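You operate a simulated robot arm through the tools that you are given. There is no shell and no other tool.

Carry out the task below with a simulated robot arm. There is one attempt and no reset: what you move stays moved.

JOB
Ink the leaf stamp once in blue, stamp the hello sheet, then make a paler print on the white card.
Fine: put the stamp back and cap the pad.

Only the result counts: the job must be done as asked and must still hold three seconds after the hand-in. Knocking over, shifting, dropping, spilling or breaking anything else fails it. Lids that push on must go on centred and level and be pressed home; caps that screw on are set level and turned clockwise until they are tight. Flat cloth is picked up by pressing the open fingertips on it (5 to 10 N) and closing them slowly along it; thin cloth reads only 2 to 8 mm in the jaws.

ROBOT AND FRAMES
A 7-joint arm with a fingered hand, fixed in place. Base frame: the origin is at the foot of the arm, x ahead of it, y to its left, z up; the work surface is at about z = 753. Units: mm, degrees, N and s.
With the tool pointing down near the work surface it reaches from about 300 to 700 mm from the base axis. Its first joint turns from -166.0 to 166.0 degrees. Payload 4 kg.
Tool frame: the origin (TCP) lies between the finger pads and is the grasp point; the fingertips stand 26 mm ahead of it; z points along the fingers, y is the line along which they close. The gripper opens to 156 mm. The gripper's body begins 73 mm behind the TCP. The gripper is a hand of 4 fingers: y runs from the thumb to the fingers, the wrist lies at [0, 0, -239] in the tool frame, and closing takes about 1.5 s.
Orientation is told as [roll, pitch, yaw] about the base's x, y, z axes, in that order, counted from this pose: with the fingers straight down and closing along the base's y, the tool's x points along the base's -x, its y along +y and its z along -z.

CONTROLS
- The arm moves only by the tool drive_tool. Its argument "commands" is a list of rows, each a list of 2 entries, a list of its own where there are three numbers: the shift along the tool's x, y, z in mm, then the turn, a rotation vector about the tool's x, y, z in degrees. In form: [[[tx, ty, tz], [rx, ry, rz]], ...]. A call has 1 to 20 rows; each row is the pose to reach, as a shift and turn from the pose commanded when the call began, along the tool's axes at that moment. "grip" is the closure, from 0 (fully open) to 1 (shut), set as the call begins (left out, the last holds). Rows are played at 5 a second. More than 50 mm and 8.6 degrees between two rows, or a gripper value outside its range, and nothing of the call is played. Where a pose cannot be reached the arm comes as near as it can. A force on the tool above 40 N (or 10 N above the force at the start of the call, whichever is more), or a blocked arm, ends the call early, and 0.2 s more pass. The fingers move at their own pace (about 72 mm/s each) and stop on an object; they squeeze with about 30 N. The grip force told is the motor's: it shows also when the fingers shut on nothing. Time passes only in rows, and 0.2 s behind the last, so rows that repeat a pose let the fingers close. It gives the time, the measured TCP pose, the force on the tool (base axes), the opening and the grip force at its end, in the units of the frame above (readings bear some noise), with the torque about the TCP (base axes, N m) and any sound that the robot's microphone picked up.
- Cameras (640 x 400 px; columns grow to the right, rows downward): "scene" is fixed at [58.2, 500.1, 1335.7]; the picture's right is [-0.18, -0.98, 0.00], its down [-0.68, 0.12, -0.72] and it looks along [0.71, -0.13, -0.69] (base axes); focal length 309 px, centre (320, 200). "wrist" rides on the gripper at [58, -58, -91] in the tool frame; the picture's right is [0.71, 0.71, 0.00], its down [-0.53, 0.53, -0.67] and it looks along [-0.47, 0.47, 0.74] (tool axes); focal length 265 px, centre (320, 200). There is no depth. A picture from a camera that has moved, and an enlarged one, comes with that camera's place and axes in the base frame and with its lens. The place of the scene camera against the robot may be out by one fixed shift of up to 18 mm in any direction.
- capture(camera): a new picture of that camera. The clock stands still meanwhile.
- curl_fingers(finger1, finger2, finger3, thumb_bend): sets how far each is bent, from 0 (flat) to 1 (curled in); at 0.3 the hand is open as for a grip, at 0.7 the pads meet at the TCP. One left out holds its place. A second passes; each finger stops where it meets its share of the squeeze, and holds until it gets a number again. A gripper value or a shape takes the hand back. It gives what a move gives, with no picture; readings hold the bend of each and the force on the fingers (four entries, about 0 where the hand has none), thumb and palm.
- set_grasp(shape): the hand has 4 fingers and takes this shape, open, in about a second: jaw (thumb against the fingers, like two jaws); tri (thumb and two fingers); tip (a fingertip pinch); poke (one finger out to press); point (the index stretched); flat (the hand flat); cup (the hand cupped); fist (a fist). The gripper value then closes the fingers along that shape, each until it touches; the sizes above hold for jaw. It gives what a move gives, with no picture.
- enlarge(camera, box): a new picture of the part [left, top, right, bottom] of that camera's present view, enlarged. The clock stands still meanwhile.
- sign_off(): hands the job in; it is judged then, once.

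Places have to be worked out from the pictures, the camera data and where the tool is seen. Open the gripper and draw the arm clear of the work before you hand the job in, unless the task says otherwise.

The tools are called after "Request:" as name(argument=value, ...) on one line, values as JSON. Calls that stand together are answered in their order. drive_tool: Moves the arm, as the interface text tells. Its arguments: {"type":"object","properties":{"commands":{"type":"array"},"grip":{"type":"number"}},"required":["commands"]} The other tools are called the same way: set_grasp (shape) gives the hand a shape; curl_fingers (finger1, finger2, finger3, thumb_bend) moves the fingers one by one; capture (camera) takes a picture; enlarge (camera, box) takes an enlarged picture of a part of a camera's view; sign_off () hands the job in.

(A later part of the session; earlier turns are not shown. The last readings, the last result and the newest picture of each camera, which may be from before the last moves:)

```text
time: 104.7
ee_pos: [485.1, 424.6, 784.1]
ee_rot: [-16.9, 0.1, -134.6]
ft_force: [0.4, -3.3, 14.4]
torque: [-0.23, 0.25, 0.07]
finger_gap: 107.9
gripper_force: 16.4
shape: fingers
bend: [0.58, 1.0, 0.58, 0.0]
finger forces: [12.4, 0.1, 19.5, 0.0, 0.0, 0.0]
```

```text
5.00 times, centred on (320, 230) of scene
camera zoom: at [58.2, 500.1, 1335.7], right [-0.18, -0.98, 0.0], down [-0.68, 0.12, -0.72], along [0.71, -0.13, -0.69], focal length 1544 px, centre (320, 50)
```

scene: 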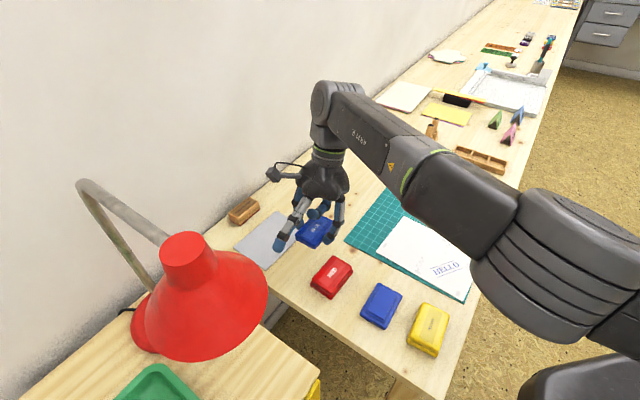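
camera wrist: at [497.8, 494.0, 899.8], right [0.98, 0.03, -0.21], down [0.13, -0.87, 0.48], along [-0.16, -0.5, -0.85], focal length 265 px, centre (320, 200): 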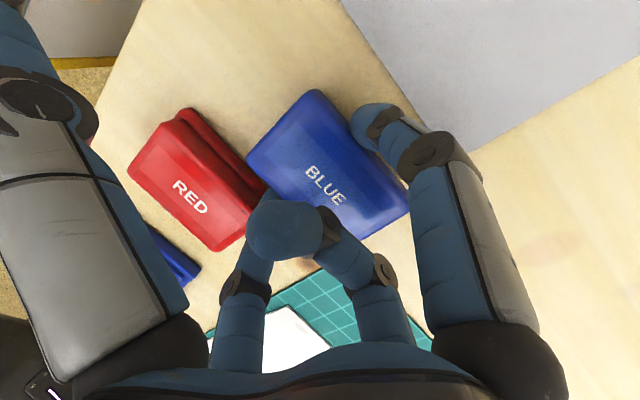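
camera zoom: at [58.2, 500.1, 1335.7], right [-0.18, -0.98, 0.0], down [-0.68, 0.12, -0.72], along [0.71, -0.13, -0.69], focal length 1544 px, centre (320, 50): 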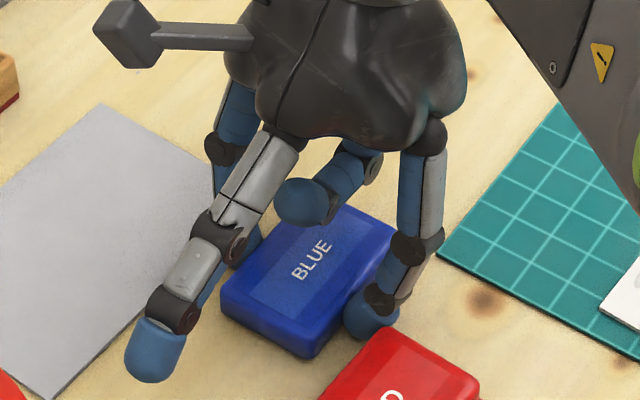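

The lid sits on the table (14 N). I back off 1 mm and open fingers 1 and 3 slightly.

Request:
drive_tool(commands=[[[0, -0.5, -1.5], [0, 0, 0]], [[0, -0.5, -1.5], [0, 0, 0]]])

Request:
curl_fingers(finger1=0.56, finger3=0.56)

Request:
drive_tool(commands=[[[0, -2, -8], [0, 0, 0]], [[0, -5, -18], [0, 0, 0]], [[0, -10, -33], [0, 0, 0]], [[0, -19, -60], [0, 0, 0]], [[0, -30, -96], [0, 0, 0]], [[0, -30, -96], [0, 0, 0]]])

Request:
capture(camera="wrist")

Request:
enlarge(camera="scene", box=[240, 190, 480, 360])

```text
time: 105.3
ee_pos: [485.5, 426.0, 783.8]
ee_rot: [-17.0, 0.1, -134.4]
ft_force: [0.4, -1.6, 8.1]
torque: [0.01, -0.04, -0.02]
finger_gap: 108.2
gripper_force: 12.9
shape: fingers
bend: [0.58, 1.0, 0.58, 0.0]
finger forces: [13.4, 0.1, 12.7, 0.1, 0.0, 0.1]
```

```text
time: 106.3
ee_pos: [484.6, 425.2, 783.1]
ee_rot: [-17.0, 0.0, -134.5]
ft_force: [-0.2, 0.4, 2.4]
torque: [-0.01, 0.02, 0.03]
finger_gap: 108.4
gripper_force: 1.5
shape: fingers
bend: [0.57, 1.0, 0.57, 0.0]
finger forces: [1.8, 0.0, 1.5, 0.0, 0.0, 0.0]
```

```text
time: 107.7
ee_pos: [483.1, 427.0, 884.7]
ee_rot: [-17.0, -0.1, -134.5]
ft_force: [0.3, -0.1, 0.4]
torque: [0.0, 0.02, -0.01]
finger_gap: 109.1
gripper_force: 0.1
shape: fingers
bend: [0.56, 1.0, 0.56, 0.0]
finger forces: [0.0, 0.2, 0.0, 0.1, 0.0, 0.0]
```

```text
taken
camera wrist: at [503.0, 488.7, 988.5], right [0.98, 0.03, -0.21], down [0.13, -0.86, 0.48], along [-0.17, -0.5, -0.85], focal length 265 px, centre (320, 200)
```

wrist: 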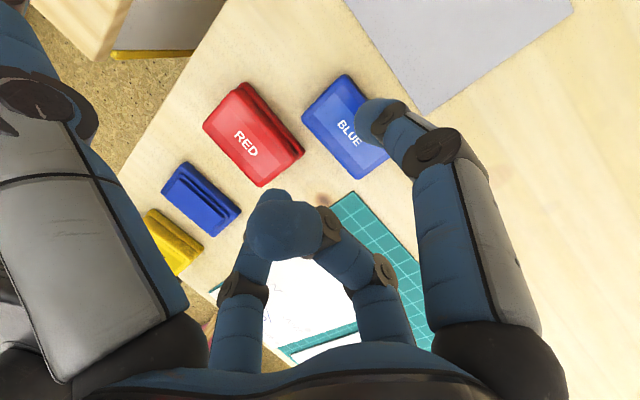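

```text
2.35 times, centred on (360, 275) of scene
camera zoom: at [58.2, 500.1, 1335.7], right [-0.18, -0.98, 0.0], down [-0.68, 0.12, -0.72], along [0.71, -0.13, -0.69], focal length 727 px, centre (226, 24)
```

zoom: 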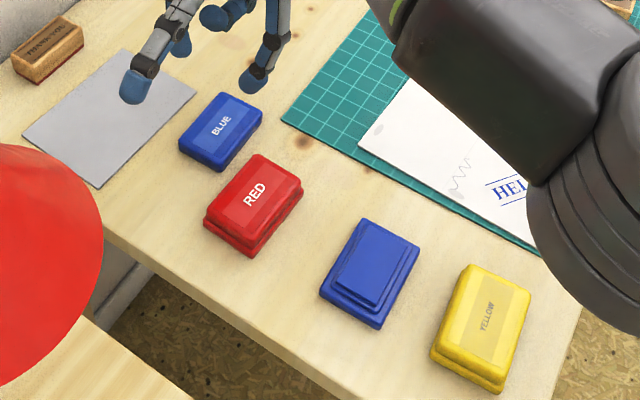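

The lid rests flat on the table. Now I move, keeping this orientation, to above the leaf stamp.

Request:
drive_tool(commands=[[[-13, 18, -6], [0, 0, 0]], [[-26, 37, -13], [0, 0, 0]], [[-40, 55, -19], [0, 0, 0]], [[-53, 73, -26], [0, 0, 0]], [[-66, 92, -32], [0, 0, 0]], [[-79, 110, -38], [0, 0, 0]], [[-92, 129, -45], [0, 0, 0]], [[-106, 147, -51], [0, 0, 0]], [[-119, 165, -58], [0, 0, 0]], [[-132, 184, -64], [0, 0, 0]], [[-145, 202, -70], [0, 0, 0]], [[-159, 220, -77], [0, 0, 0]], [[-172, 239, -83], [0, 0, 0]], [[-185, 257, -90], [0, 0, 0]], [[-198, 275, -96], [0, 0, 0]], [[-211, 294, -102], [0, 0, 0]], [[-225, 312, -109], [0, 0, 0]], [[-238, 331, -115], [0, 0, 0]], [[-251, 349, -122], [0, 0, 0]], [[-264, 367, -128], [0, 0, 0]]])

Request:
capture(camera="wrist")

Request:
capture(camera="scene")

```text
time: 111.9
ee_pos: [577.9, -34.2, 900.4]
ee_rot: [-17.0, 0.0, -134.5]
ft_force: [0.3, 0.0, -0.6]
torque: [0.02, 0.0, 0.0]
finger_gap: 109.2
gripper_force: 0.1
shape: fingers
bend: [0.56, 1.0, 0.56, 0.0]
finger forces: [0.0, 0.0, 0.0, 0.0, 0.0, 0.0]
```

```text
taken
camera wrist: at [596.9, 26.8, 1005.0], right [0.98, 0.03, -0.21], down [0.13, -0.86, 0.48], along [-0.17, -0.5, -0.85], focal length 265 px, centre (320, 200)
```

wrist: 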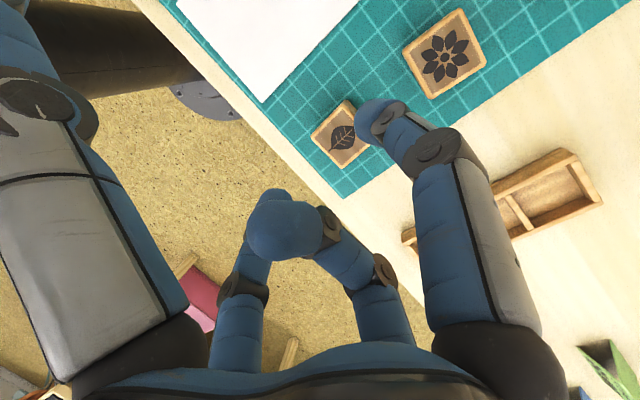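

```text
taken
```

scene: 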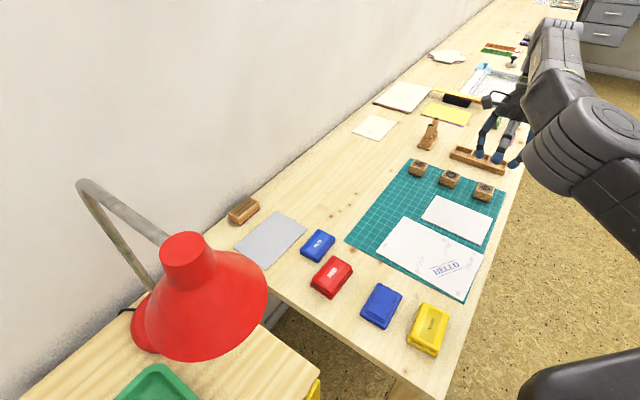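

The leaf stamp is in view. I enlarge it to measure position, size and orientation.

Request:
enlarge(camera="wrist", box=[280, 60, 500, 210])

```text
2.67 times, centred on (390, 135) of wrist
camera zoom: at [596.9, 26.8, 1005.0], right [0.98, 0.03, -0.21], down [0.13, -0.86, 0.48], along [-0.17, -0.5, -0.85], focal length 708 px, centre (133, 373)
```

zoom: 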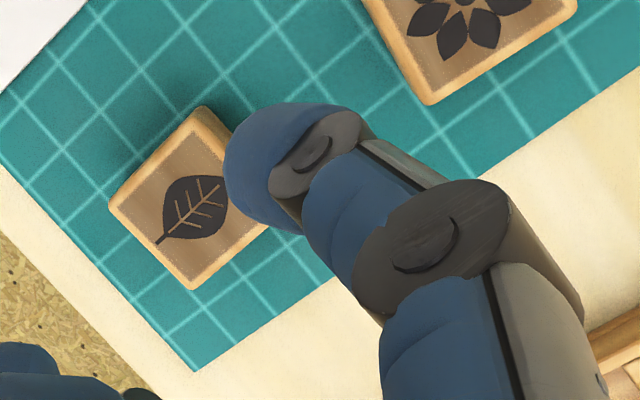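

The stamp is about 40 mm square, centred near (572.6,-39), with its top near z 779. I move over it and down to z 835 for a check.

Request:
drive_tool(commands=[[[-3, 6, 15], [0, 0, 0]], [[-5, 12, 30], [0, 0, 0]], [[-7, 18, 46], [0, 0, 0]], [[-7, 23, 61], [0, 0, 0]], [[-7, 23, 61], [0, 0, 0]]])

Request:
enlarge(camera="wrist", box=[200, 50, 460, 270])

Request:
enlarge(camera="scene", box=[400, 130, 560, 230])

```text
time: 113.1
ee_pos: [574.5, -42.6, 833.9]
ee_rot: [-17.0, 0.0, -134.6]
ft_force: [-0.6, 0.2, -0.3]
torque: [-0.01, -0.02, -0.02]
finger_gap: 109.2
gripper_force: 0.0
shape: fingers
bend: [0.56, 1.0, 0.56, 0.0]
finger forces: [0.1, 0.0, 0.0, 0.1, 0.1, 0.0]
```

```text
1.82 times, centred on (330, 160) of wrist
camera zoom: at [594.1, 19.0, 937.9], right [0.98, 0.03, -0.21], down [0.13, -0.86, 0.49], along [-0.17, -0.5, -0.85], focal length 483 px, centre (302, 273)
```

zoom: 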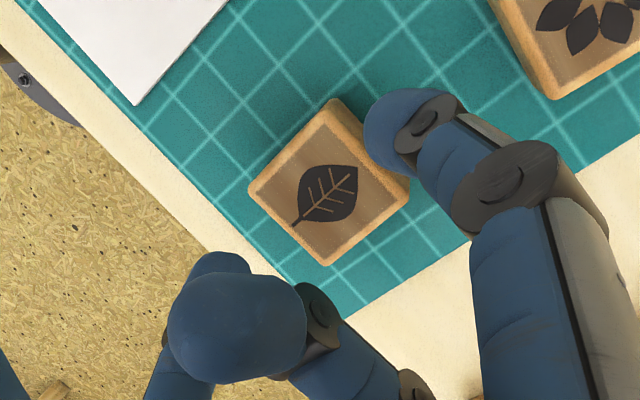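

```text
4.00 times, centred on (480, 180) of scene
camera zoom: at [58.2, 500.1, 1335.7], right [-0.18, -0.98, 0.0], down [-0.68, 0.12, -0.72], along [0.71, -0.13, -0.69], focal length 1235 px, centre (-320, 280)
```

zoom: 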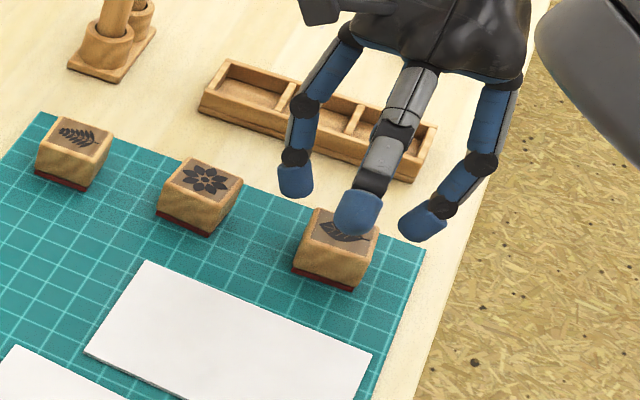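

The centre is off by about 2 mm in tool x. I correct that and descend to z 787.

Request:
drive_tool(commands=[[[1, 4, 12], [0, 0, 0]], [[2, 7, 24], [0, 0, 0]], [[2, 10, 34], [0, 0, 0]], [[2, 12.5, 41], [0, 0, 0]], [[2, 13.7, 45], [0, 0, 0]], [[2, 13.7, 45], [0, 0, 0]]])

Request:
curl_fingers(finger1=0.59, finger3=0.59)

Request:
enlarge(camera="wrist", box=[200, 50, 460, 270])

Request:
enlarge(camera="scene", box=[440, 150, 540, 220])

```text
time: 114.5
ee_pos: [577.1, -40.7, 787.3]
ee_rot: [-17.0, 0.1, -134.7]
ft_force: [-0.6, -0.2, 0.8]
torque: [-0.02, -0.01, -0.02]
finger_gap: 109.3
gripper_force: 0.1
shape: fingers
bend: [0.56, 1.0, 0.56, 0.0]
finger forces: [0.1, 0.1, 0.0, 0.0, 0.0, 0.0]
```

```text
time: 115.5
ee_pos: [577.3, -40.5, 786.8]
ee_rot: [-16.9, 0.0, -134.4]
ft_force: [0.1, -0.6, 0.6]
torque: [0.0, -0.03, 0.02]
finger_gap: 107.6
gripper_force: 0.2
shape: fingers
bend: [0.59, 1.0, 0.59, 0.0]
finger forces: [0.0, 0.0, 0.1, 0.1, 0.0, 0.0]
```

```text
1.82 times, centred on (330, 160) of wrist
camera zoom: at [595.9, 21.1, 892.1], right [0.98, 0.03, -0.21], down [0.13, -0.86, 0.49], along [-0.16, -0.5, -0.85], focal length 483 px, centre (302, 273)
```

zoom: 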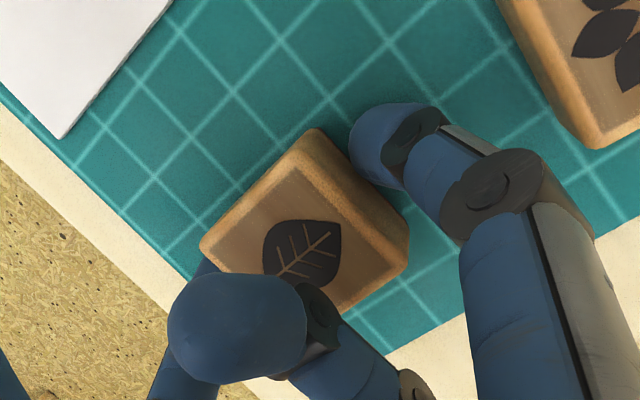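

```text
5.71 times, centred on (490, 185) of scene
camera zoom: at [58.2, 500.1, 1335.7], right [-0.18, -0.98, 0.0], down [-0.68, 0.12, -0.72], along [0.71, -0.13, -0.69], focal length 1765 px, centre (-651, 286)
```

zoom: 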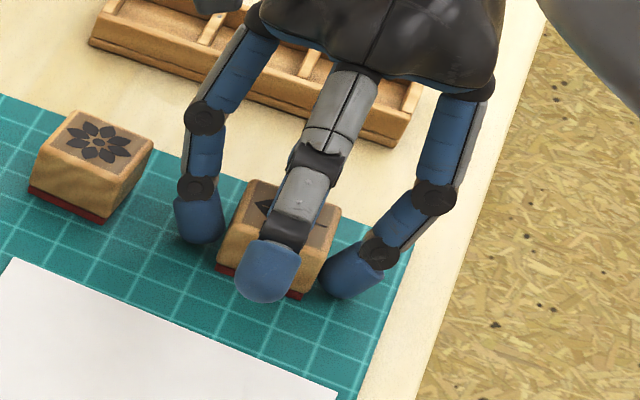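

No contact yet. I close further in small steps.

Request:
curl_fingers(finger1=0.605, finger3=0.605)

Request:
curl_fingers(finger1=0.615, finger3=0.615)

```text
time: 116.5
ee_pos: [577.2, -41.4, 788.0]
ee_rot: [-17.0, 0.0, -134.5]
ft_force: [0.6, 0.0, -1.1]
torque: [0.04, -0.01, -0.01]
finger_gap: 107.3
gripper_force: 0.2
shape: fingers
bend: [0.59, 1.0, 0.59, 0.0]
finger forces: [0.6, 0.0, 0.5, 0.0, 0.0, 0.1]
```

```text
time: 117.5
ee_pos: [576.8, -40.7, 787.0]
ee_rot: [-17.0, 0.0, -134.6]
ft_force: [-0.7, -0.6, -0.6]
torque: [0.02, 0.01, -0.02]
finger_gap: 107.1
gripper_force: 1.8
shape: fingers
bend: [0.59, 1.0, 0.59, 0.0]
finger forces: [1.3, 0.0, 1.2, 0.0, 0.0, 0.1]
```

Contact is symmetric. I squeeze the stamp.

Request:
curl_fingers(finger1=0.75, finger3=0.75)

Request:
enlarge(camera="wrist", box=[200, 50, 460, 270])

```text
time: 118.5
ee_pos: [576.9, -40.9, 786.7]
ee_rot: [-17.0, 0.0, -134.5]
ft_force: [-0.6, 0.0, 0.3]
torque: [0.04, -0.01, 0.0]
finger_gap: 107.4
gripper_force: 8.0
shape: fingers
bend: [0.61, 1.0, 0.61, 0.0]
finger forces: [8.5, 0.0, 8.4, 0.0, 0.1, 0.0]
```

```text
1.82 times, centred on (330, 160) of wrist
camera zoom: at [595.9, 21.1, 892.1], right [0.98, 0.03, -0.21], down [0.13, -0.86, 0.49], along [-0.16, -0.5, -0.85], focal length 483 px, centre (302, 273)
```

zoom: 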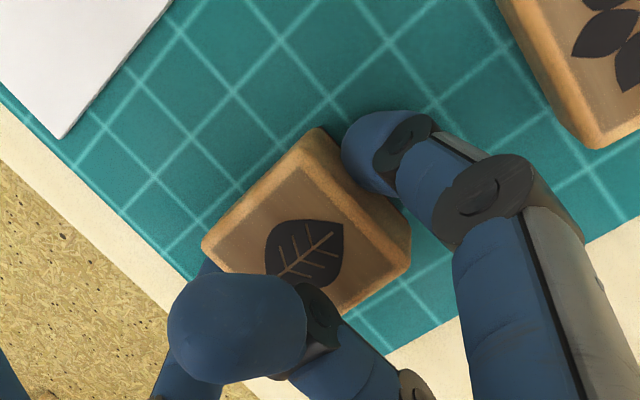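

The stamp is held with 8.4 N on each side. I lift it and check that it is level.

Request:
drive_tool(commands=[[[0, -2, -6], [0, 0, 0]], [[0, -5, -16], [0, 0, 0]], [[0, -10, -33], [0, 0, 0]], [[0, -18, -58], [0, 0, 0]], [[0, -26, -86], [0, 0, 0]], [[0, -26, -86], [0, 0, 0]]])

Request:
enlarge(camera="wrist", box=[200, 50, 460, 270])

Request:
enlarge(camera="scene", box=[420, 100, 560, 210])

```text
time: 119.9
ee_pos: [576.8, -40.1, 875.2]
ee_rot: [-17.0, 0.0, -134.5]
ft_force: [-0.1, -0.3, 0.2]
torque: [0.01, 0.0, -0.01]
finger_gap: 107.2
gripper_force: 8.2
shape: fingers
bend: [0.61, 1.0, 0.61, 0.0]
finger forces: [8.4, 0.0, 8.4, 0.0, 0.1, 0.0]
```

```text
1.82 times, centred on (330, 160) of wrist
camera zoom: at [595.7, 21.6, 981.3], right [0.98, 0.03, -0.21], down [0.13, -0.86, 0.48], along [-0.16, -0.5, -0.85], focal length 483 px, centre (302, 273)
```

zoom: 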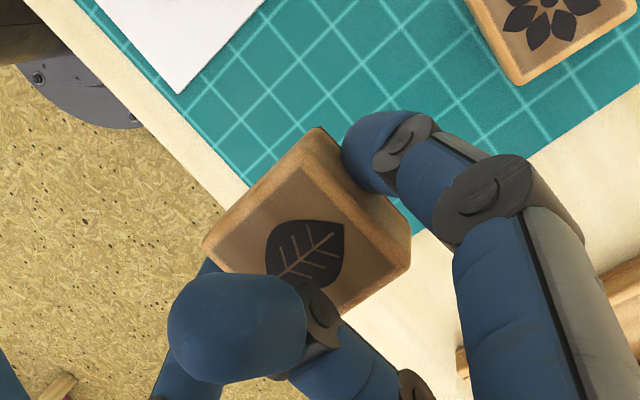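

```text
3.64 times, centred on (490, 155) of scene
camera zoom: at [58.2, 500.1, 1335.7], right [-0.18, -0.98, 0.0], down [-0.68, 0.12, -0.72], along [0.71, -0.13, -0.69], focal length 1123 px, centre (-298, 364)
```

zoom: 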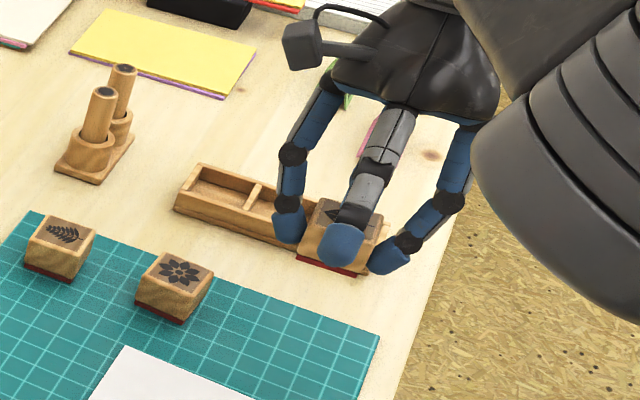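

The stamp's position in the hand is unchanged. I carry it to above the blue pad.

Request:
drive_tool(commands=[[[4, -21, 6.5], [0, 0, 0]], [[8, -42, 13], [0, 0, 0]], [[12, -63, 19], [0, 0, 0]], [[16, -85, 26], [0, 0, 0]], [[20, -106, 32], [0, 0, 0]], [[25, -127, 39], [0, 0, 0]], [[29, -148, 45], [0, 0, 0]], [[33, -169, 52], [0, 0, 0]], [[37, -190, 58], [0, 0, 0]], [[41, -211, 65], [0, 0, 0]], [[45, -232, 71], [0, 0, 0]], [[49, -254, 78], [0, 0, 0]], [[53, -275, 84], [0, 0, 0]], [[57, -296, 90], [0, 0, 0]], [[61, -317, 97], [0, 0, 0]], [[65, -338, 103], [0, 0, 0]], [[69, -359, 110], [0, 0, 0]], [[74, -380, 116], [0, 0, 0]], [[78, -402, 123], [0, 0, 0]], [[82, -423, 129], [0, 0, 0]]])

Request:
drive_tool(commands=[[[0, 4, 13], [0, 0, 0]], [[0, 8, 26], [0, 0, 0]], [[0, 12, 39], [0, 0, 0]], [[0, 12, 39], [0, 0, 0]]])

Request:
capture(camera="wrist")

Request:
enlarge(camera="scene", box=[310, 210, 470, 350])

```text
time: 124.1
ee_pos: [318.5, 327.0, 878.4]
ee_rot: [-17.0, 0.1, -134.6]
ft_force: [-0.3, 0.4, 0.1]
torque: [-0.01, -0.02, 0.05]
finger_gap: 107.1
gripper_force: 8.4
shape: fingers
bend: [0.61, 1.0, 0.61, 0.0]
finger forces: [8.2, 0.0, 8.2, 0.0, 0.0, 0.1]
```

```text
time: 125.1
ee_pos: [318.5, 327.3, 836.2]
ee_rot: [-17.0, -0.1, -134.5]
ft_force: [0.7, -0.3, 0.1]
torque: [0.03, -0.04, 0.01]
finger_gap: 107.3
gripper_force: 8.1
shape: fingers
bend: [0.61, 1.0, 0.61, 0.0]
finger forces: [8.3, 0.1, 8.3, 0.1, 0.0, 0.0]
```

```text
taken
camera wrist: at [337.8, 389.7, 941.8], right [0.98, 0.03, -0.21], down [0.13, -0.87, 0.48], along [-0.16, -0.5, -0.85], focal length 265 px, centre (320, 200)
```

wrist: 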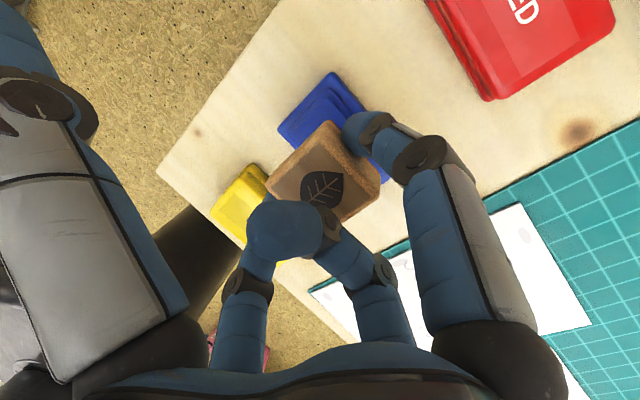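

```text
2.86 times, centred on (390, 280) of scene
camera zoom: at [58.2, 500.1, 1335.7], right [-0.18, -0.98, 0.0], down [-0.68, 0.12, -0.72], along [0.71, -0.13, -0.69], focal length 882 px, centre (120, -29)
```

zoom: 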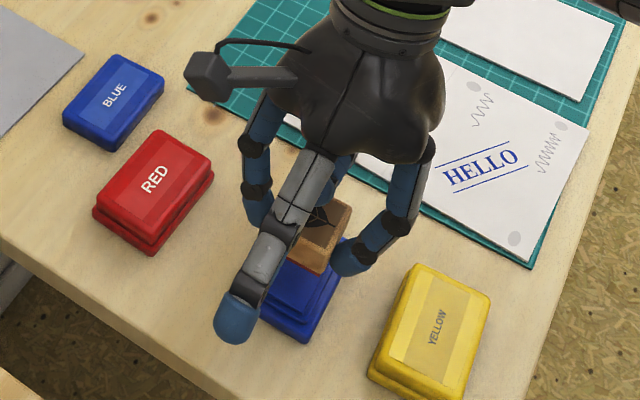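

The stamp is centred over the pad within about 2 mm. I lower towards the ink surface.

Request:
drive_tool(commands=[[[0, 3, 10], [0, 0, 0]], [[0, 6, 19], [0, 0, 0]], [[0, 8.5, 28], [0, 0, 0]], [[0, 8.5, 28], [0, 0, 0]]])

Request:
enlarge(camera="wrist", box=[200, 50, 460, 270])

Request:
enlarge(camera="scene", box=[340, 250, 430, 340])

```text
time: 126.1
ee_pos: [319.1, 327.9, 808.1]
ee_rot: [-17.0, 0.0, -134.7]
ft_force: [0.3, -0.1, 0.3]
torque: [-0.01, -0.01, -0.02]
finger_gap: 106.8
gripper_force: 8.6
shape: fingers
bend: [0.61, 1.0, 0.61, 0.0]
finger forces: [8.3, 0.0, 8.4, 0.1, 0.0, 0.1]
```

```text
1.82 times, centred on (330, 160) of wrist
camera zoom: at [337.8, 388.9, 912.2], right [0.98, 0.03, -0.21], down [0.13, -0.86, 0.49], along [-0.17, -0.5, -0.85], focal length 483 px, centre (302, 273)
```

zoom: 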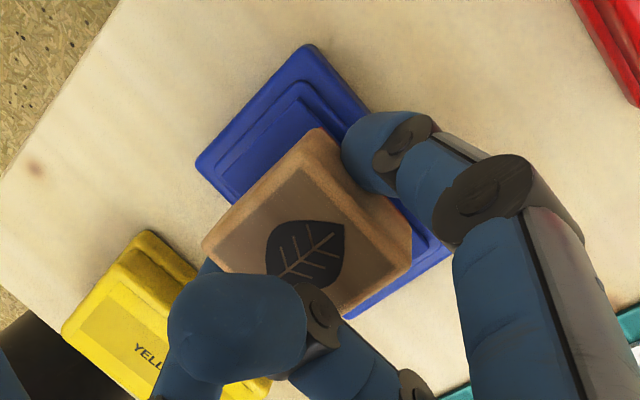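

```text
4.44 times, centred on (385, 295) of scene
camera zoom: at [58.2, 500.1, 1335.7], right [-0.18, -0.98, 0.0], down [-0.68, 0.12, -0.72], along [0.71, -0.13, -0.69], focal length 1372 px, centre (31, -222)
```

zoom: 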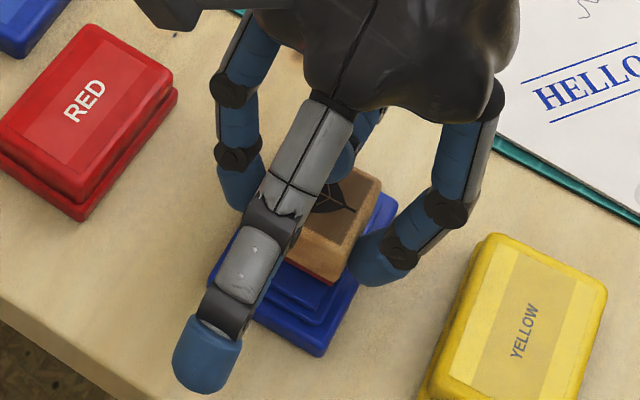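

I continue down in small steps.

Request:
drive_tool(commands=[[[0, 0.4, 1.3], [0, 0, 0]], [[0, 0.8, 2.6], [0, 0, 0]], [[0, 1.2, 4], [0, 0, 0]], [[0, 1.2, 4], [0, 0, 0]]])

```text
time: 127.1
ee_pos: [319.0, 327.4, 803.9]
ee_rot: [-17.0, 0.0, -134.6]
ft_force: [-0.4, 1.2, 0.4]
torque: [-0.02, -0.02, 0.01]
finger_gap: 107.1
gripper_force: 8.4
shape: fingers
bend: [0.61, 1.0, 0.61, 0.0]
finger forces: [8.6, 0.0, 8.5, 0.0, 0.0, 0.0]
```

No contact yet at 803.9. I step on by 2 mm, reading the force.

Request:
drive_tool(commands=[[[0, 0.3, 1], [0, 0, 0]], [[0, 0.6, 2], [0, 0, 0]], [[0, 0.6, 2], [0, 0, 0]]])

```text
time: 127.9
ee_pos: [318.8, 327.4, 801.8]
ee_rot: [-17.0, 0.0, -134.7]
ft_force: [1.7, -0.9, 13.2]
torque: [0.02, 0.07, -0.02]
finger_gap: 105.7
gripper_force: 10.8
shape: fingers
bend: [0.6, 1.0, 0.6, 0.0]
finger forces: [11.4, 0.0, 11.6, 0.0, 0.0, 0.1]
```

13 N on the ink pad. I hold briefly, then lift straight up.

Request:
drive_tool(commands=[[[0, 0.1, 0.3], [0, 0, 0]], [[0, 0.1, 0.3], [0, 0, 0]], [[0, 0.1, 0.3], [0, 0, 0]]])

Request:
enlarge(camera="wrist", box=[200, 50, 460, 270])

Request:
enlarge(camera="scene", box=[340, 250, 430, 340])

```text
time: 128.7
ee_pos: [318.6, 327.2, 801.3]
ee_rot: [-17.0, 0.0, -134.7]
ft_force: [2.1, -2.8, 17.0]
torque: [0.05, 0.03, 0.03]
finger_gap: 105.6
gripper_force: 12.3
shape: fingers
bend: [0.61, 1.0, 0.6, 0.0]
finger forces: [12.1, 0.0, 12.2, 0.1, 0.1, 0.1]
```

```text
1.82 times, centred on (330, 160) of wrist
camera zoom: at [338.1, 389.0, 905.9], right [0.98, 0.03, -0.21], down [0.13, -0.87, 0.48], along [-0.16, -0.5, -0.85], focal length 483 px, centre (302, 273)
```

zoom: 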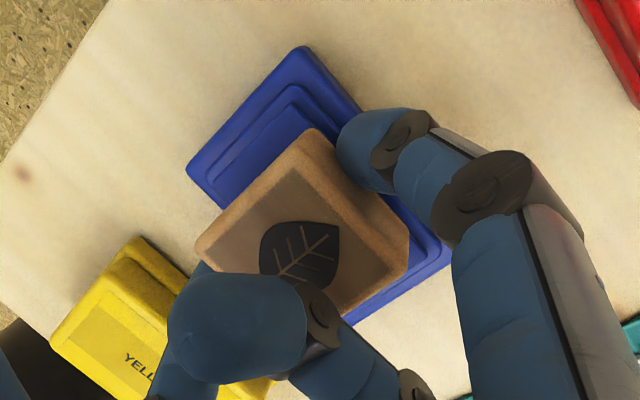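

```text
4.44 times, centred on (385, 295) of scene
camera zoom: at [58.2, 500.1, 1335.7], right [-0.18, -0.98, 0.0], down [-0.68, 0.12, -0.72], along [0.71, -0.13, -0.69], focal length 1372 px, centre (31, -222)
```

zoom: 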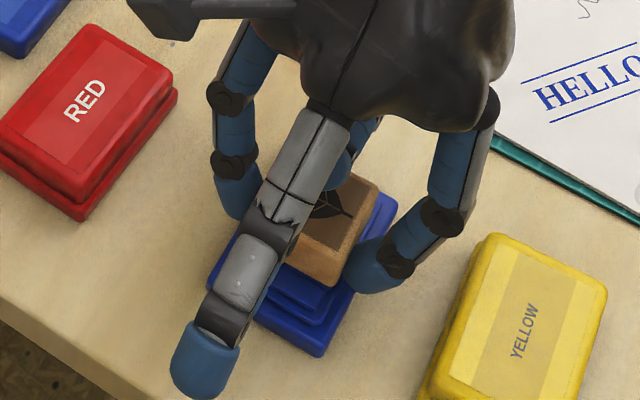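

17 N pressed. I lift off straight up.

Request:
drive_tool(commands=[[[0, -0.6, -2], [0, 0, 0]], [[0, -2, -6], [0, 0, 0]], [[0, -5, -16], [0, 0, 0]], [[0, -11, -36], [0, 0, 0]], [[0, -20, -65], [0, 0, 0]], [[0, -20, -65], [0, 0, 0]]])

Request:
enlarge(camera="wrist", box=[200, 50, 460, 270])

Request:
enlarge(camera="scene", box=[320, 210, 460, 340])

```text
time: 130.1
ee_pos: [316.8, 327.9, 869.0]
ee_rot: [-17.0, 0.0, -134.4]
ft_force: [0.3, 0.3, -0.8]
torque: [-0.05, -0.01, -0.02]
finger_gap: 107.3
gripper_force: 8.7
shape: fingers
bend: [0.6, 1.0, 0.6, 0.0]
finger forces: [8.8, 0.0, 8.8, 0.0, 0.0, 0.0]
```

```text
1.82 times, centred on (330, 160) of wrist
camera zoom: at [337.1, 389.6, 974.0], right [0.98, 0.03, -0.21], down [0.13, -0.86, 0.49], along [-0.17, -0.5, -0.85], focal length 483 px, centre (302, 273)
```

zoom: 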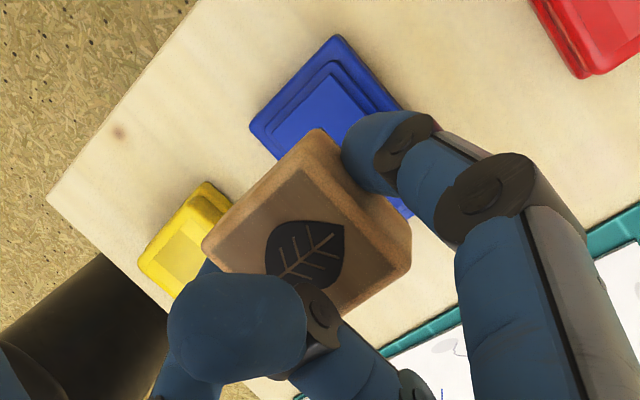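

```text
3.08 times, centred on (390, 275) of scene
camera zoom: at [58.2, 500.1, 1335.7], right [-0.18, -0.98, 0.0], down [-0.68, 0.12, -0.72], along [0.71, -0.13, -0.69], focal length 950 px, centre (105, -31)
```

zoom: 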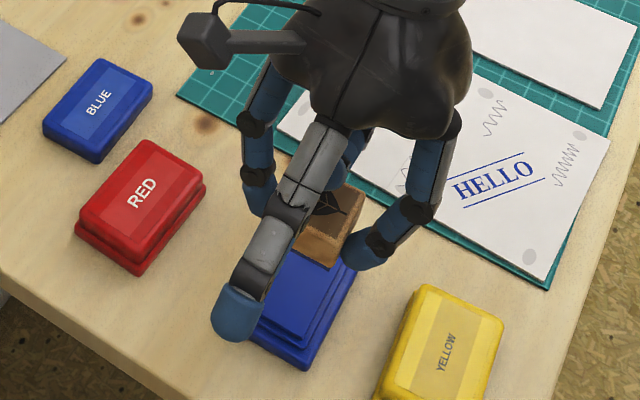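

The stamp sits unchanged in the hand. Next I carry it over the blank half of the hello sheet, with the target stamp centre near (474,215), and look.

Request:
drive_tool(commands=[[[3, 19, -6], [0, 0, 0]], [[6, 37, -11], [0, 0, 0]], [[9, 56, -17], [0, 0, 0]], [[12, 75, -23], [0, 0, 0]], [[15, 93, -29], [0, 0, 0]], [[18, 112, -34], [0, 0, 0]], [[21, 131, -40], [0, 0, 0]], [[24, 150, -46], [0, 0, 0]], [[27, 168, -51], [0, 0, 0]], [[30, 187, -57], [0, 0, 0]], [[30, 187, -57], [0, 0, 0]]])

Request:
capture(camera="wrist")

Request:
enlarge(camera="scene", box=[340, 150, 520, 310])

```text
time: 132.5
ee_pos: [478.9, 210.8, 870.2]
ee_rot: [-17.1, 0.0, -134.5]
ft_force: [-0.5, -0.7, -0.5]
torque: [0.02, 0.02, 0.0]
finger_gap: 107.2
gripper_force: 9.1
shape: fingers
bend: [0.6, 1.0, 0.6, 0.0]
finger forces: [8.6, 0.1, 8.7, 0.1, 0.0, 0.0]
```

```text
taken
camera wrist: at [498.0, 272.6, 973.5], right [0.98, 0.03, -0.21], down [0.13, -0.86, 0.48], along [-0.16, -0.5, -0.85], focal length 265 px, centre (320, 200)
```

wrist: 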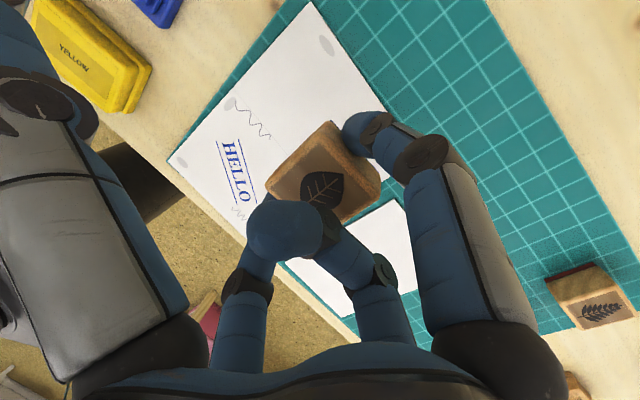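

```text
2.50 times, centred on (430, 230) of scene
camera zoom: at [58.2, 500.1, 1335.7], right [-0.18, -0.98, 0.0], down [-0.68, 0.12, -0.72], along [0.71, -0.13, -0.69], focal length 772 px, centre (45, 125)
```

zoom: 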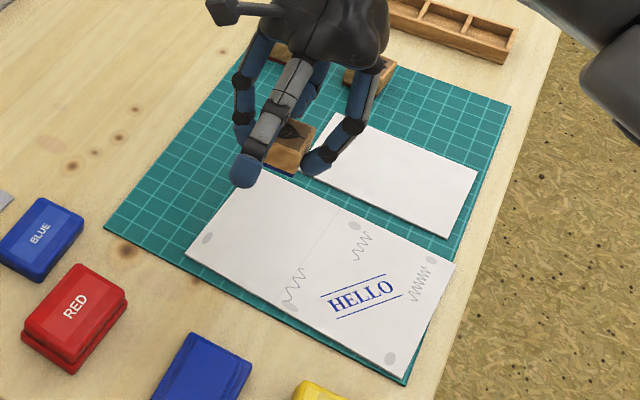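

I adjust the target to about (463,217), clear of scribbles and edges, and descend to 6 mm above the paper.

Request:
drive_tool(commands=[[[-4, -6, 2], [0, 0, 0]], [[-7, -11, 3], [0, 0, 0]], [[-7, -6, 20], [0, 0, 0]], [[-7, -1, 38], [0, 0, 0]], [[-7, 5, 56], [0, 0, 0]], [[-7, 9, 69], [0, 0, 0]], [[-7, 11, 76], [0, 0, 0]], [[-7, 11, 76], [0, 0, 0]]])

Request:
capture(camera="wrist")

Request:
enlarge(camera="scene", box=[360, 170, 480, 270])

```text
time: 134.3
ee_pos: [466.0, 216.2, 792.6]
ee_rot: [-16.9, 0.0, -134.6]
ft_force: [-0.2, 0.4, 0.0]
torque: [-0.04, 0.0, 0.0]
finger_gap: 107.0
gripper_force: 9.0
shape: fingers
bend: [0.6, 1.0, 0.6, 0.0]
finger forces: [8.7, 0.0, 8.6, 0.0, 0.1, 0.1]
```

```text
taken
camera wrist: at [484.5, 277.6, 896.8], right [0.98, 0.03, -0.21], down [0.13, -0.86, 0.49], along [-0.17, -0.5, -0.85], focal length 265 px, centre (320, 200)
```

wrist: 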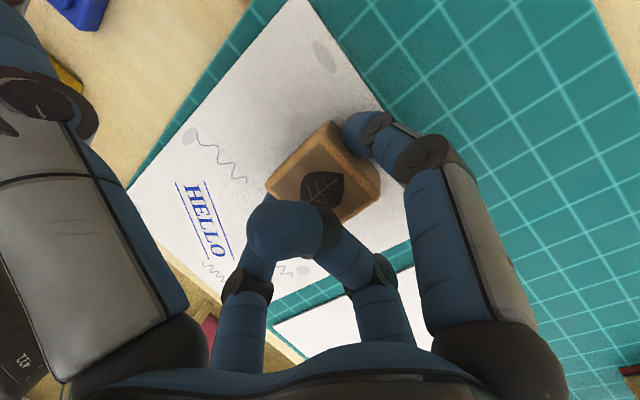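

```text
4.00 times, centred on (420, 220) of scene
camera zoom: at [58.2, 500.1, 1335.7], right [-0.18, -0.98, 0.0], down [-0.68, 0.12, -0.72], along [0.71, -0.13, -0.69], focal length 1235 px, centre (-80, 120)
```

zoom: 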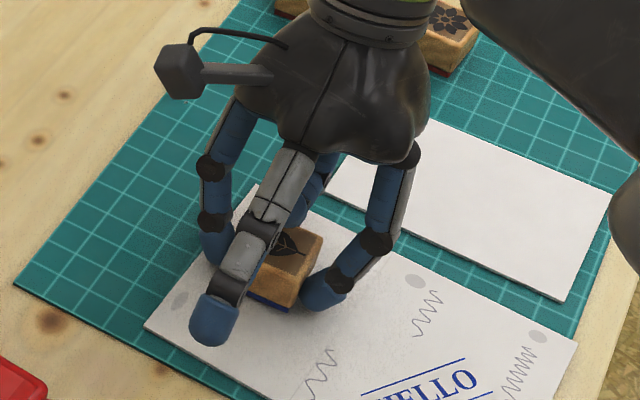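

The stamp's rubber is now blue, so the inking worked, and the place is clear. I lower in small steps to print.

Request:
drive_tool(commands=[[[0, 0.4, 1.2], [0, 0, 0]], [[0, 0.7, 2.4], [0, 0, 0]], [[0, 0.7, 2.4], [0, 0, 0]]])

```text
time: 135.1
ee_pos: [463.9, 215.6, 789.4]
ee_rot: [-17.0, -0.1, -134.4]
ft_force: [-0.1, 0.0, -0.4]
torque: [0.01, -0.03, 0.02]
finger_gap: 107.0
gripper_force: 8.8
shape: fingers
bend: [0.6, 1.0, 0.6, 0.0]
finger forces: [8.8, 0.0, 8.7, 0.0, 0.0, 0.0]
```

Not touching yet. Another 2 mm.

Request:
drive_tool(commands=[[[0, 0.3, 1], [0, 0, 0]], [[0, 0.6, 1.9], [0, 0, 0]], [[0, 0.6, 1.9], [0, 0, 0]]])

```text
time: 135.9
ee_pos: [465.2, 214.9, 789.4]
ee_rot: [-17.0, 0.0, -134.4]
ft_force: [0.5, -0.5, 6.9]
torque: [-0.01, 0.02, 0.0]
finger_gap: 106.4
gripper_force: 9.8
shape: fingers
bend: [0.6, 1.0, 0.6, 0.0]
finger forces: [9.5, 0.0, 10.0, 0.0, 0.0, 0.0]
```

Contact at 7 N. I press another 0.9 mm for a firm print.

Request:
drive_tool(commands=[[[0, 0.27, 0.9], [0, 0, 0]], [[0, 0.27, 0.9], [0, 0, 0]], [[0, 0.27, 0.9], [0, 0, 0]]])

```text
time: 136.7
ee_pos: [465.5, 214.0, 788.9]
ee_rot: [-17.0, 0.2, -134.5]
ft_force: [1.6, -4.5, 19.8]
torque: [-0.11, 0.18, 0.06]
finger_gap: 105.5
gripper_force: 16.8
shape: fingers
bend: [0.61, 1.0, 0.6, 0.0]
finger forces: [13.7, 0.0, 19.1, 0.0, 0.0, 0.0]
```

About 20 N, a good press. I lift straight up and view the print.

Request:
drive_tool(commands=[[[0, -0.6, -2], [0, 0, 0]], [[0, -2, -6], [0, 0, 0]], [[0, -5, -16], [0, 0, 0]], [[0, -12, -40], [0, 0, 0]], [[0, -22, -72], [0, 0, 0]], [[0, -22, -72], [0, 0, 0]]])

Request:
enlarge(camera="scene", box=[360, 150, 520, 310])

Request:
capture(camera="wrist")

```text
time: 138.1
ee_pos: [464.3, 215.7, 862.2]
ee_rot: [-17.0, 0.0, -134.5]
ft_force: [0.5, 0.8, -0.5]
torque: [0.01, 0.03, -0.01]
finger_gap: 106.9
gripper_force: 8.7
shape: fingers
bend: [0.6, 1.0, 0.6, 0.0]
finger forces: [8.6, 0.0, 8.7, 0.0, 0.0, 0.0]
```

```text
2.50 times, centred on (440, 230) of scene
camera zoom: at [58.2, 500.1, 1335.7], right [-0.18, -0.98, 0.0], down [-0.68, 0.12, -0.72], along [0.71, -0.13, -0.69], focal length 772 px, centre (20, 125)
```

zoom: 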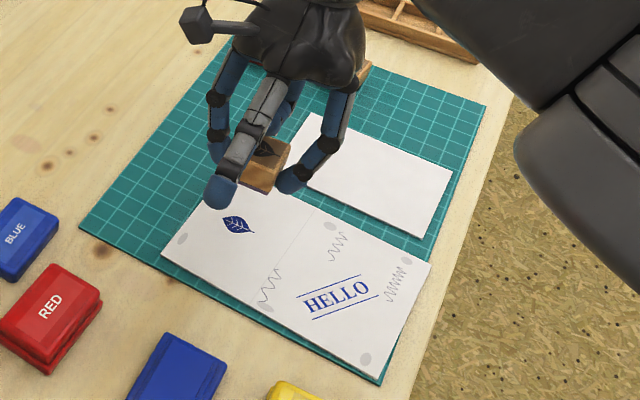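

```text
taken
camera wrist: at [483.8, 277.6, 967.3], right [0.98, 0.03, -0.21], down [0.13, -0.86, 0.49], along [-0.16, -0.5, -0.85], focal length 265 px, centre (320, 200)
```

wrist: 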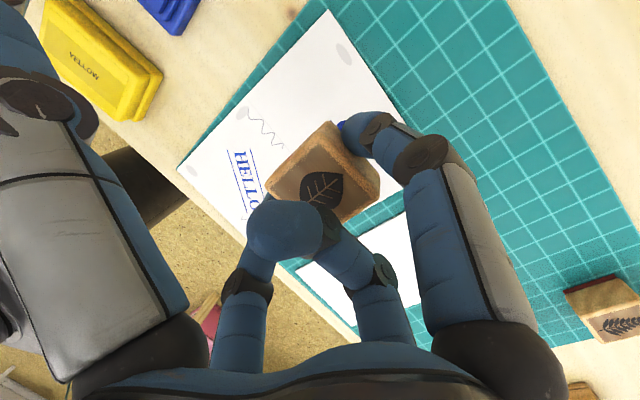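

A clean blue leaf print is on the sheet. Next I go to the white card, centred near (500,62), without re-inking.

Request:
drive_tool(commands=[[[-9, 15, -4], [0, 0, 0]], [[-19, 29, -9], [0, 0, 0]], [[-28, 44, -13], [0, 0, 0]], [[-38, 58, -18], [0, 0, 0]], [[-47, 73, -22], [0, 0, 0]], [[-56, 88, -27], [0, 0, 0]], [[-66, 102, -31], [0, 0, 0]], [[-75, 117, -36], [0, 0, 0]], [[-85, 131, -40], [0, 0, 0]], [[-85, 131, -40], [0, 0, 0]]])

Request:
capture(camera="wrist")

Request:
enlarge(camera="scene", box=[380, 150, 540, 310])

```text
time: 140.3
ee_pos: [504.9, 56.7, 861.9]
ee_rot: [-17.0, -0.1, -134.6]
ft_force: [0.7, 0.5, -0.7]
torque: [-0.01, -0.02, 0.0]
finger_gap: 107.1
gripper_force: 9.3
shape: fingers
bend: [0.6, 1.0, 0.6, 0.0]
finger forces: [8.6, 0.0, 8.7, 0.1, 0.0, 0.0]
```

```text
taken
camera wrist: at [523.6, 118.0, 967.3], right [0.98, 0.03, -0.21], down [0.13, -0.86, 0.49], along [-0.16, -0.5, -0.85], focal length 265 px, centre (320, 200)
```

wrist: 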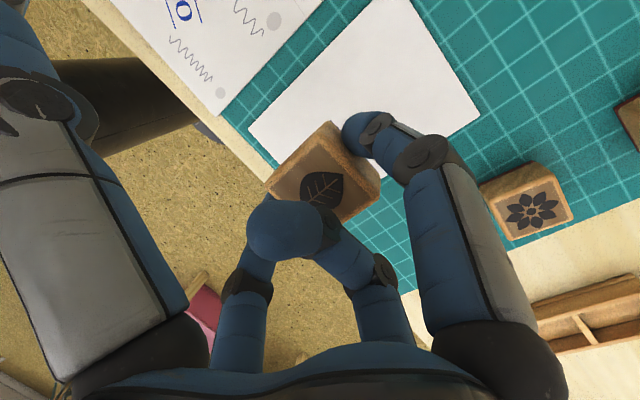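

```text
2.50 times, centred on (460, 230) of scene
camera zoom: at [58.2, 500.1, 1335.7], right [-0.18, -0.98, 0.0], down [-0.68, 0.12, -0.72], along [0.71, -0.13, -0.69], focal length 772 px, centre (-30, 125)
```

zoom: 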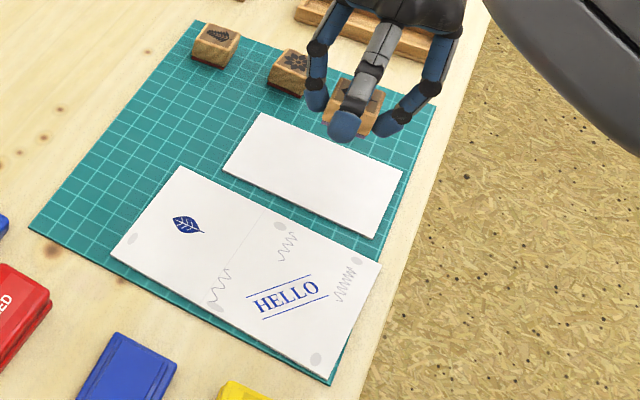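

The card corners confirm its centre near (503,64), and the stamp centre is at about (502,60). I lower towards the card.

Request:
drive_tool(commands=[[[0, 5, 16], [0, 0, 0]], [[0, 10, 32], [0, 0, 0]], [[0, 15, 48], [0, 0, 0]], [[0, 18, 59], [0, 0, 0]], [[0, 20.2, 66], [0, 0, 0]], [[0, 20.2, 66], [0, 0, 0]]])

Request:
drive_tool(commands=[[[0, 0.3, 1], [0, 0, 0]], [[0, 0.6, 2], [0, 0, 0]], [[0, 0.6, 2], [0, 0, 0]]])

```text
time: 141.7
ee_pos: [502.6, 58.7, 793.2]
ee_rot: [-17.1, 0.0, -134.6]
ft_force: [1.0, -0.1, -0.4]
torque: [0.01, -0.02, -0.01]
finger_gap: 107.3
gripper_force: 9.0
shape: fingers
bend: [0.6, 1.0, 0.6, 0.0]
finger forces: [8.7, 0.0, 8.7, 0.0, 0.0, 0.0]
```

```text
time: 142.5
ee_pos: [503.9, 56.9, 791.8]
ee_rot: [-16.9, 0.0, -134.5]
ft_force: [-0.1, 0.6, -0.1]
torque: [-0.01, -0.01, -0.01]
finger_gap: 106.9
gripper_force: 8.8
shape: fingers
bend: [0.6, 1.0, 0.6, 0.0]
finger forces: [8.8, 0.0, 8.7, 0.0, 0.0, 0.0]
```

Not touching yet. Next 2 mm.

Request:
drive_tool(commands=[[[0, 0.3, 1], [0, 0, 0]], [[0, 0.6, 2], [0, 0, 0]], [[0, 0.6, 2], [0, 0, 0]]])

```text
time: 143.3
ee_pos: [504.2, 59.6, 789.5]
ee_rot: [-17.1, 0.1, -134.6]
ft_force: [0.2, 0.3, 0.8]
torque: [-0.01, -0.02, -0.03]
finger_gap: 107.0
gripper_force: 8.5
shape: fingers
bend: [0.6, 1.0, 0.6, 0.0]
finger forces: [8.7, 0.0, 8.7, 0.0, 0.1, 0.0]
```

Just at the surface. I press 1.8 mm further in one go.

Request:
drive_tool(commands=[[[0, 0.3, 1], [0, 0, 0]], [[0, 0.55, 1.8], [0, 0, 0]], [[0, 0.55, 1.8], [0, 0, 0]]])

```text
time: 144.1
ee_pos: [503.5, 57.9, 788.6]
ee_rot: [-16.9, -0.1, -134.6]
ft_force: [2.0, -2.9, 13.3]
torque: [0.02, -0.02, -0.01]
finger_gap: 106.4
gripper_force: 13.2
shape: fingers
bend: [0.6, 1.0, 0.6, 0.0]
finger forces: [13.2, 0.0, 13.5, 0.1, 0.0, 0.0]
```

13 N. I add slightly more to about 17 N, then lift and view.

Request:
drive_tool(commands=[[[0, 0.12, 0.4], [0, 0, 0]], [[0, 0.12, 0.4], [0, 0, 0]]])

Request:
drive_tool(commands=[[[0, -0.6, -2], [0, 0, 0]], [[0, -2, -6], [0, 0, 0]], [[0, -5, -16], [0, 0, 0]], [[0, -12, -40], [0, 0, 0]], [[0, -22, -72], [0, 0, 0]], [[0, -22, -72], [0, 0, 0]]])

Request:
enlarge(camera="scene", box=[380, 150, 540, 310])

Request:
capture(camera="wrist")

```text
time: 144.7
ee_pos: [504.3, 57.8, 788.1]
ee_rot: [-16.9, 0.0, -134.6]
ft_force: [2.4, -4.4, 27.8]
torque: [-0.04, 0.06, 0.02]
finger_gap: 105.7
gripper_force: 20.3
shape: fingers
bend: [0.6, 1.0, 0.6, 0.0]
finger forces: [19.6, 0.0, 21.4, 0.0, 0.0, 0.0]
```

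```text
time: 146.1
ee_pos: [503.8, 58.4, 860.9]
ee_rot: [-17.0, 0.0, -134.5]
ft_force: [0.1, -0.3, -1.0]
torque: [0.01, 0.0, -0.01]
finger_gap: 107.1
gripper_force: 8.8
shape: fingers
bend: [0.6, 1.0, 0.6, 0.0]
finger forces: [8.6, 0.1, 8.6, 0.0, 0.0, 0.0]
```

```text
2.50 times, centred on (460, 230) of scene
camera zoom: at [58.2, 500.1, 1335.7], right [-0.18, -0.98, 0.0], down [-0.68, 0.12, -0.72], along [0.71, -0.13, -0.69], focal length 772 px, centre (-30, 125)
```

zoom: 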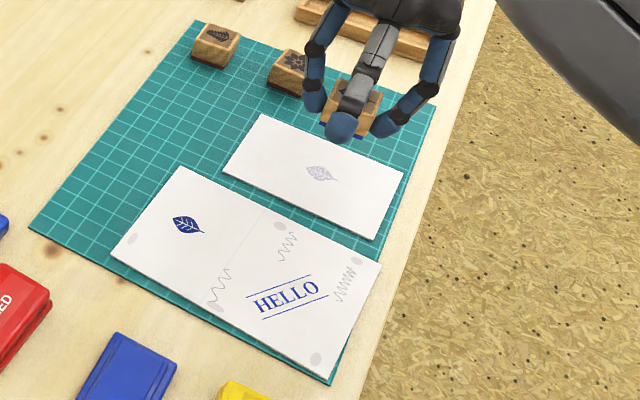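

```text
taken
camera wrist: at [523.4, 120.3, 966.7], right [0.98, 0.03, -0.21], down [0.13, -0.86, 0.49], along [-0.17, -0.5, -0.85], focal length 265 px, centre (320, 200)
```

wrist: 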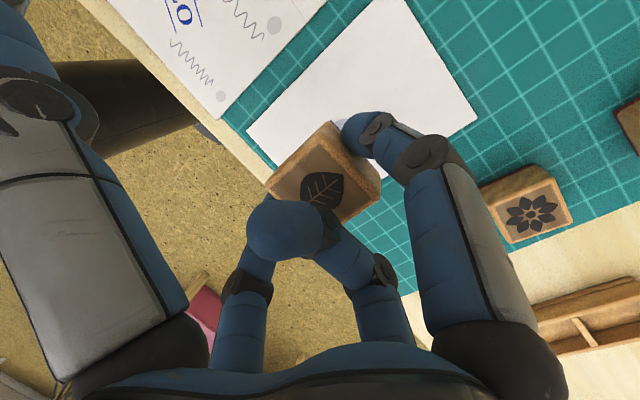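

The paler print is on the card. Now I return the stamp to its original spot: across at height first.

Request:
drive_tool(commands=[[[-3, 17, -5], [0, 0, 0]], [[-6, 33, -10], [0, 0, 0]], [[-8, 50, -15], [0, 0, 0]], [[-11, 67, -20], [0, 0, 0]], [[-14, 83, -25], [0, 0, 0]], [[-17, 100, -31], [0, 0, 0]], [[-20, 116, -36], [0, 0, 0]], [[-20, 116, -36], [0, 0, 0]]])

Request:
drive_tool(commands=[[[0, 5, 16], [0, 0, 0]], [[0, 10, 32], [0, 0, 0]], [[0, 15, 48], [0, 0, 0]], [[0, 18, 60], [0, 0, 0]], [[0, 20, 65], [0, 0, 0]], [[0, 20, 65], [0, 0, 0]]])

Request:
enlarge(camera="wrist", box=[200, 50, 460, 270])

```text
time: 147.9
ee_pos: [573.8, -41.4, 861.3]
ee_rot: [-17.0, 0.0, -134.5]
ft_force: [-0.4, -0.2, -0.7]
torque: [-0.01, 0.0, -0.03]
finger_gap: 106.9
gripper_force: 8.8
shape: fingers
bend: [0.6, 1.0, 0.6, 0.0]
finger forces: [8.6, 0.1, 8.6, 0.0, 0.0, 0.0]
```

```text
time: 149.3
ee_pos: [576.3, -41.7, 793.4]
ee_rot: [-17.1, 0.0, -134.4]
ft_force: [0.2, 0.3, 0.3]
torque: [0.02, 0.01, -0.01]
finger_gap: 107.1
gripper_force: 8.9
shape: fingers
bend: [0.6, 1.0, 0.6, 0.0]
finger forces: [8.6, 0.0, 8.6, 0.1, 0.0, 0.1]
```

```text
1.82 times, centred on (330, 160) of wrist
camera zoom: at [595.3, 20.1, 898.8], right [0.98, 0.03, -0.21], down [0.13, -0.86, 0.49], along [-0.16, -0.5, -0.85], focal length 483 px, centre (302, 273)
```

zoom: 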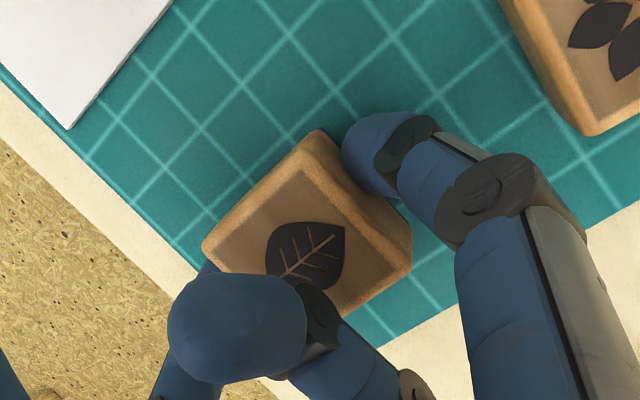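

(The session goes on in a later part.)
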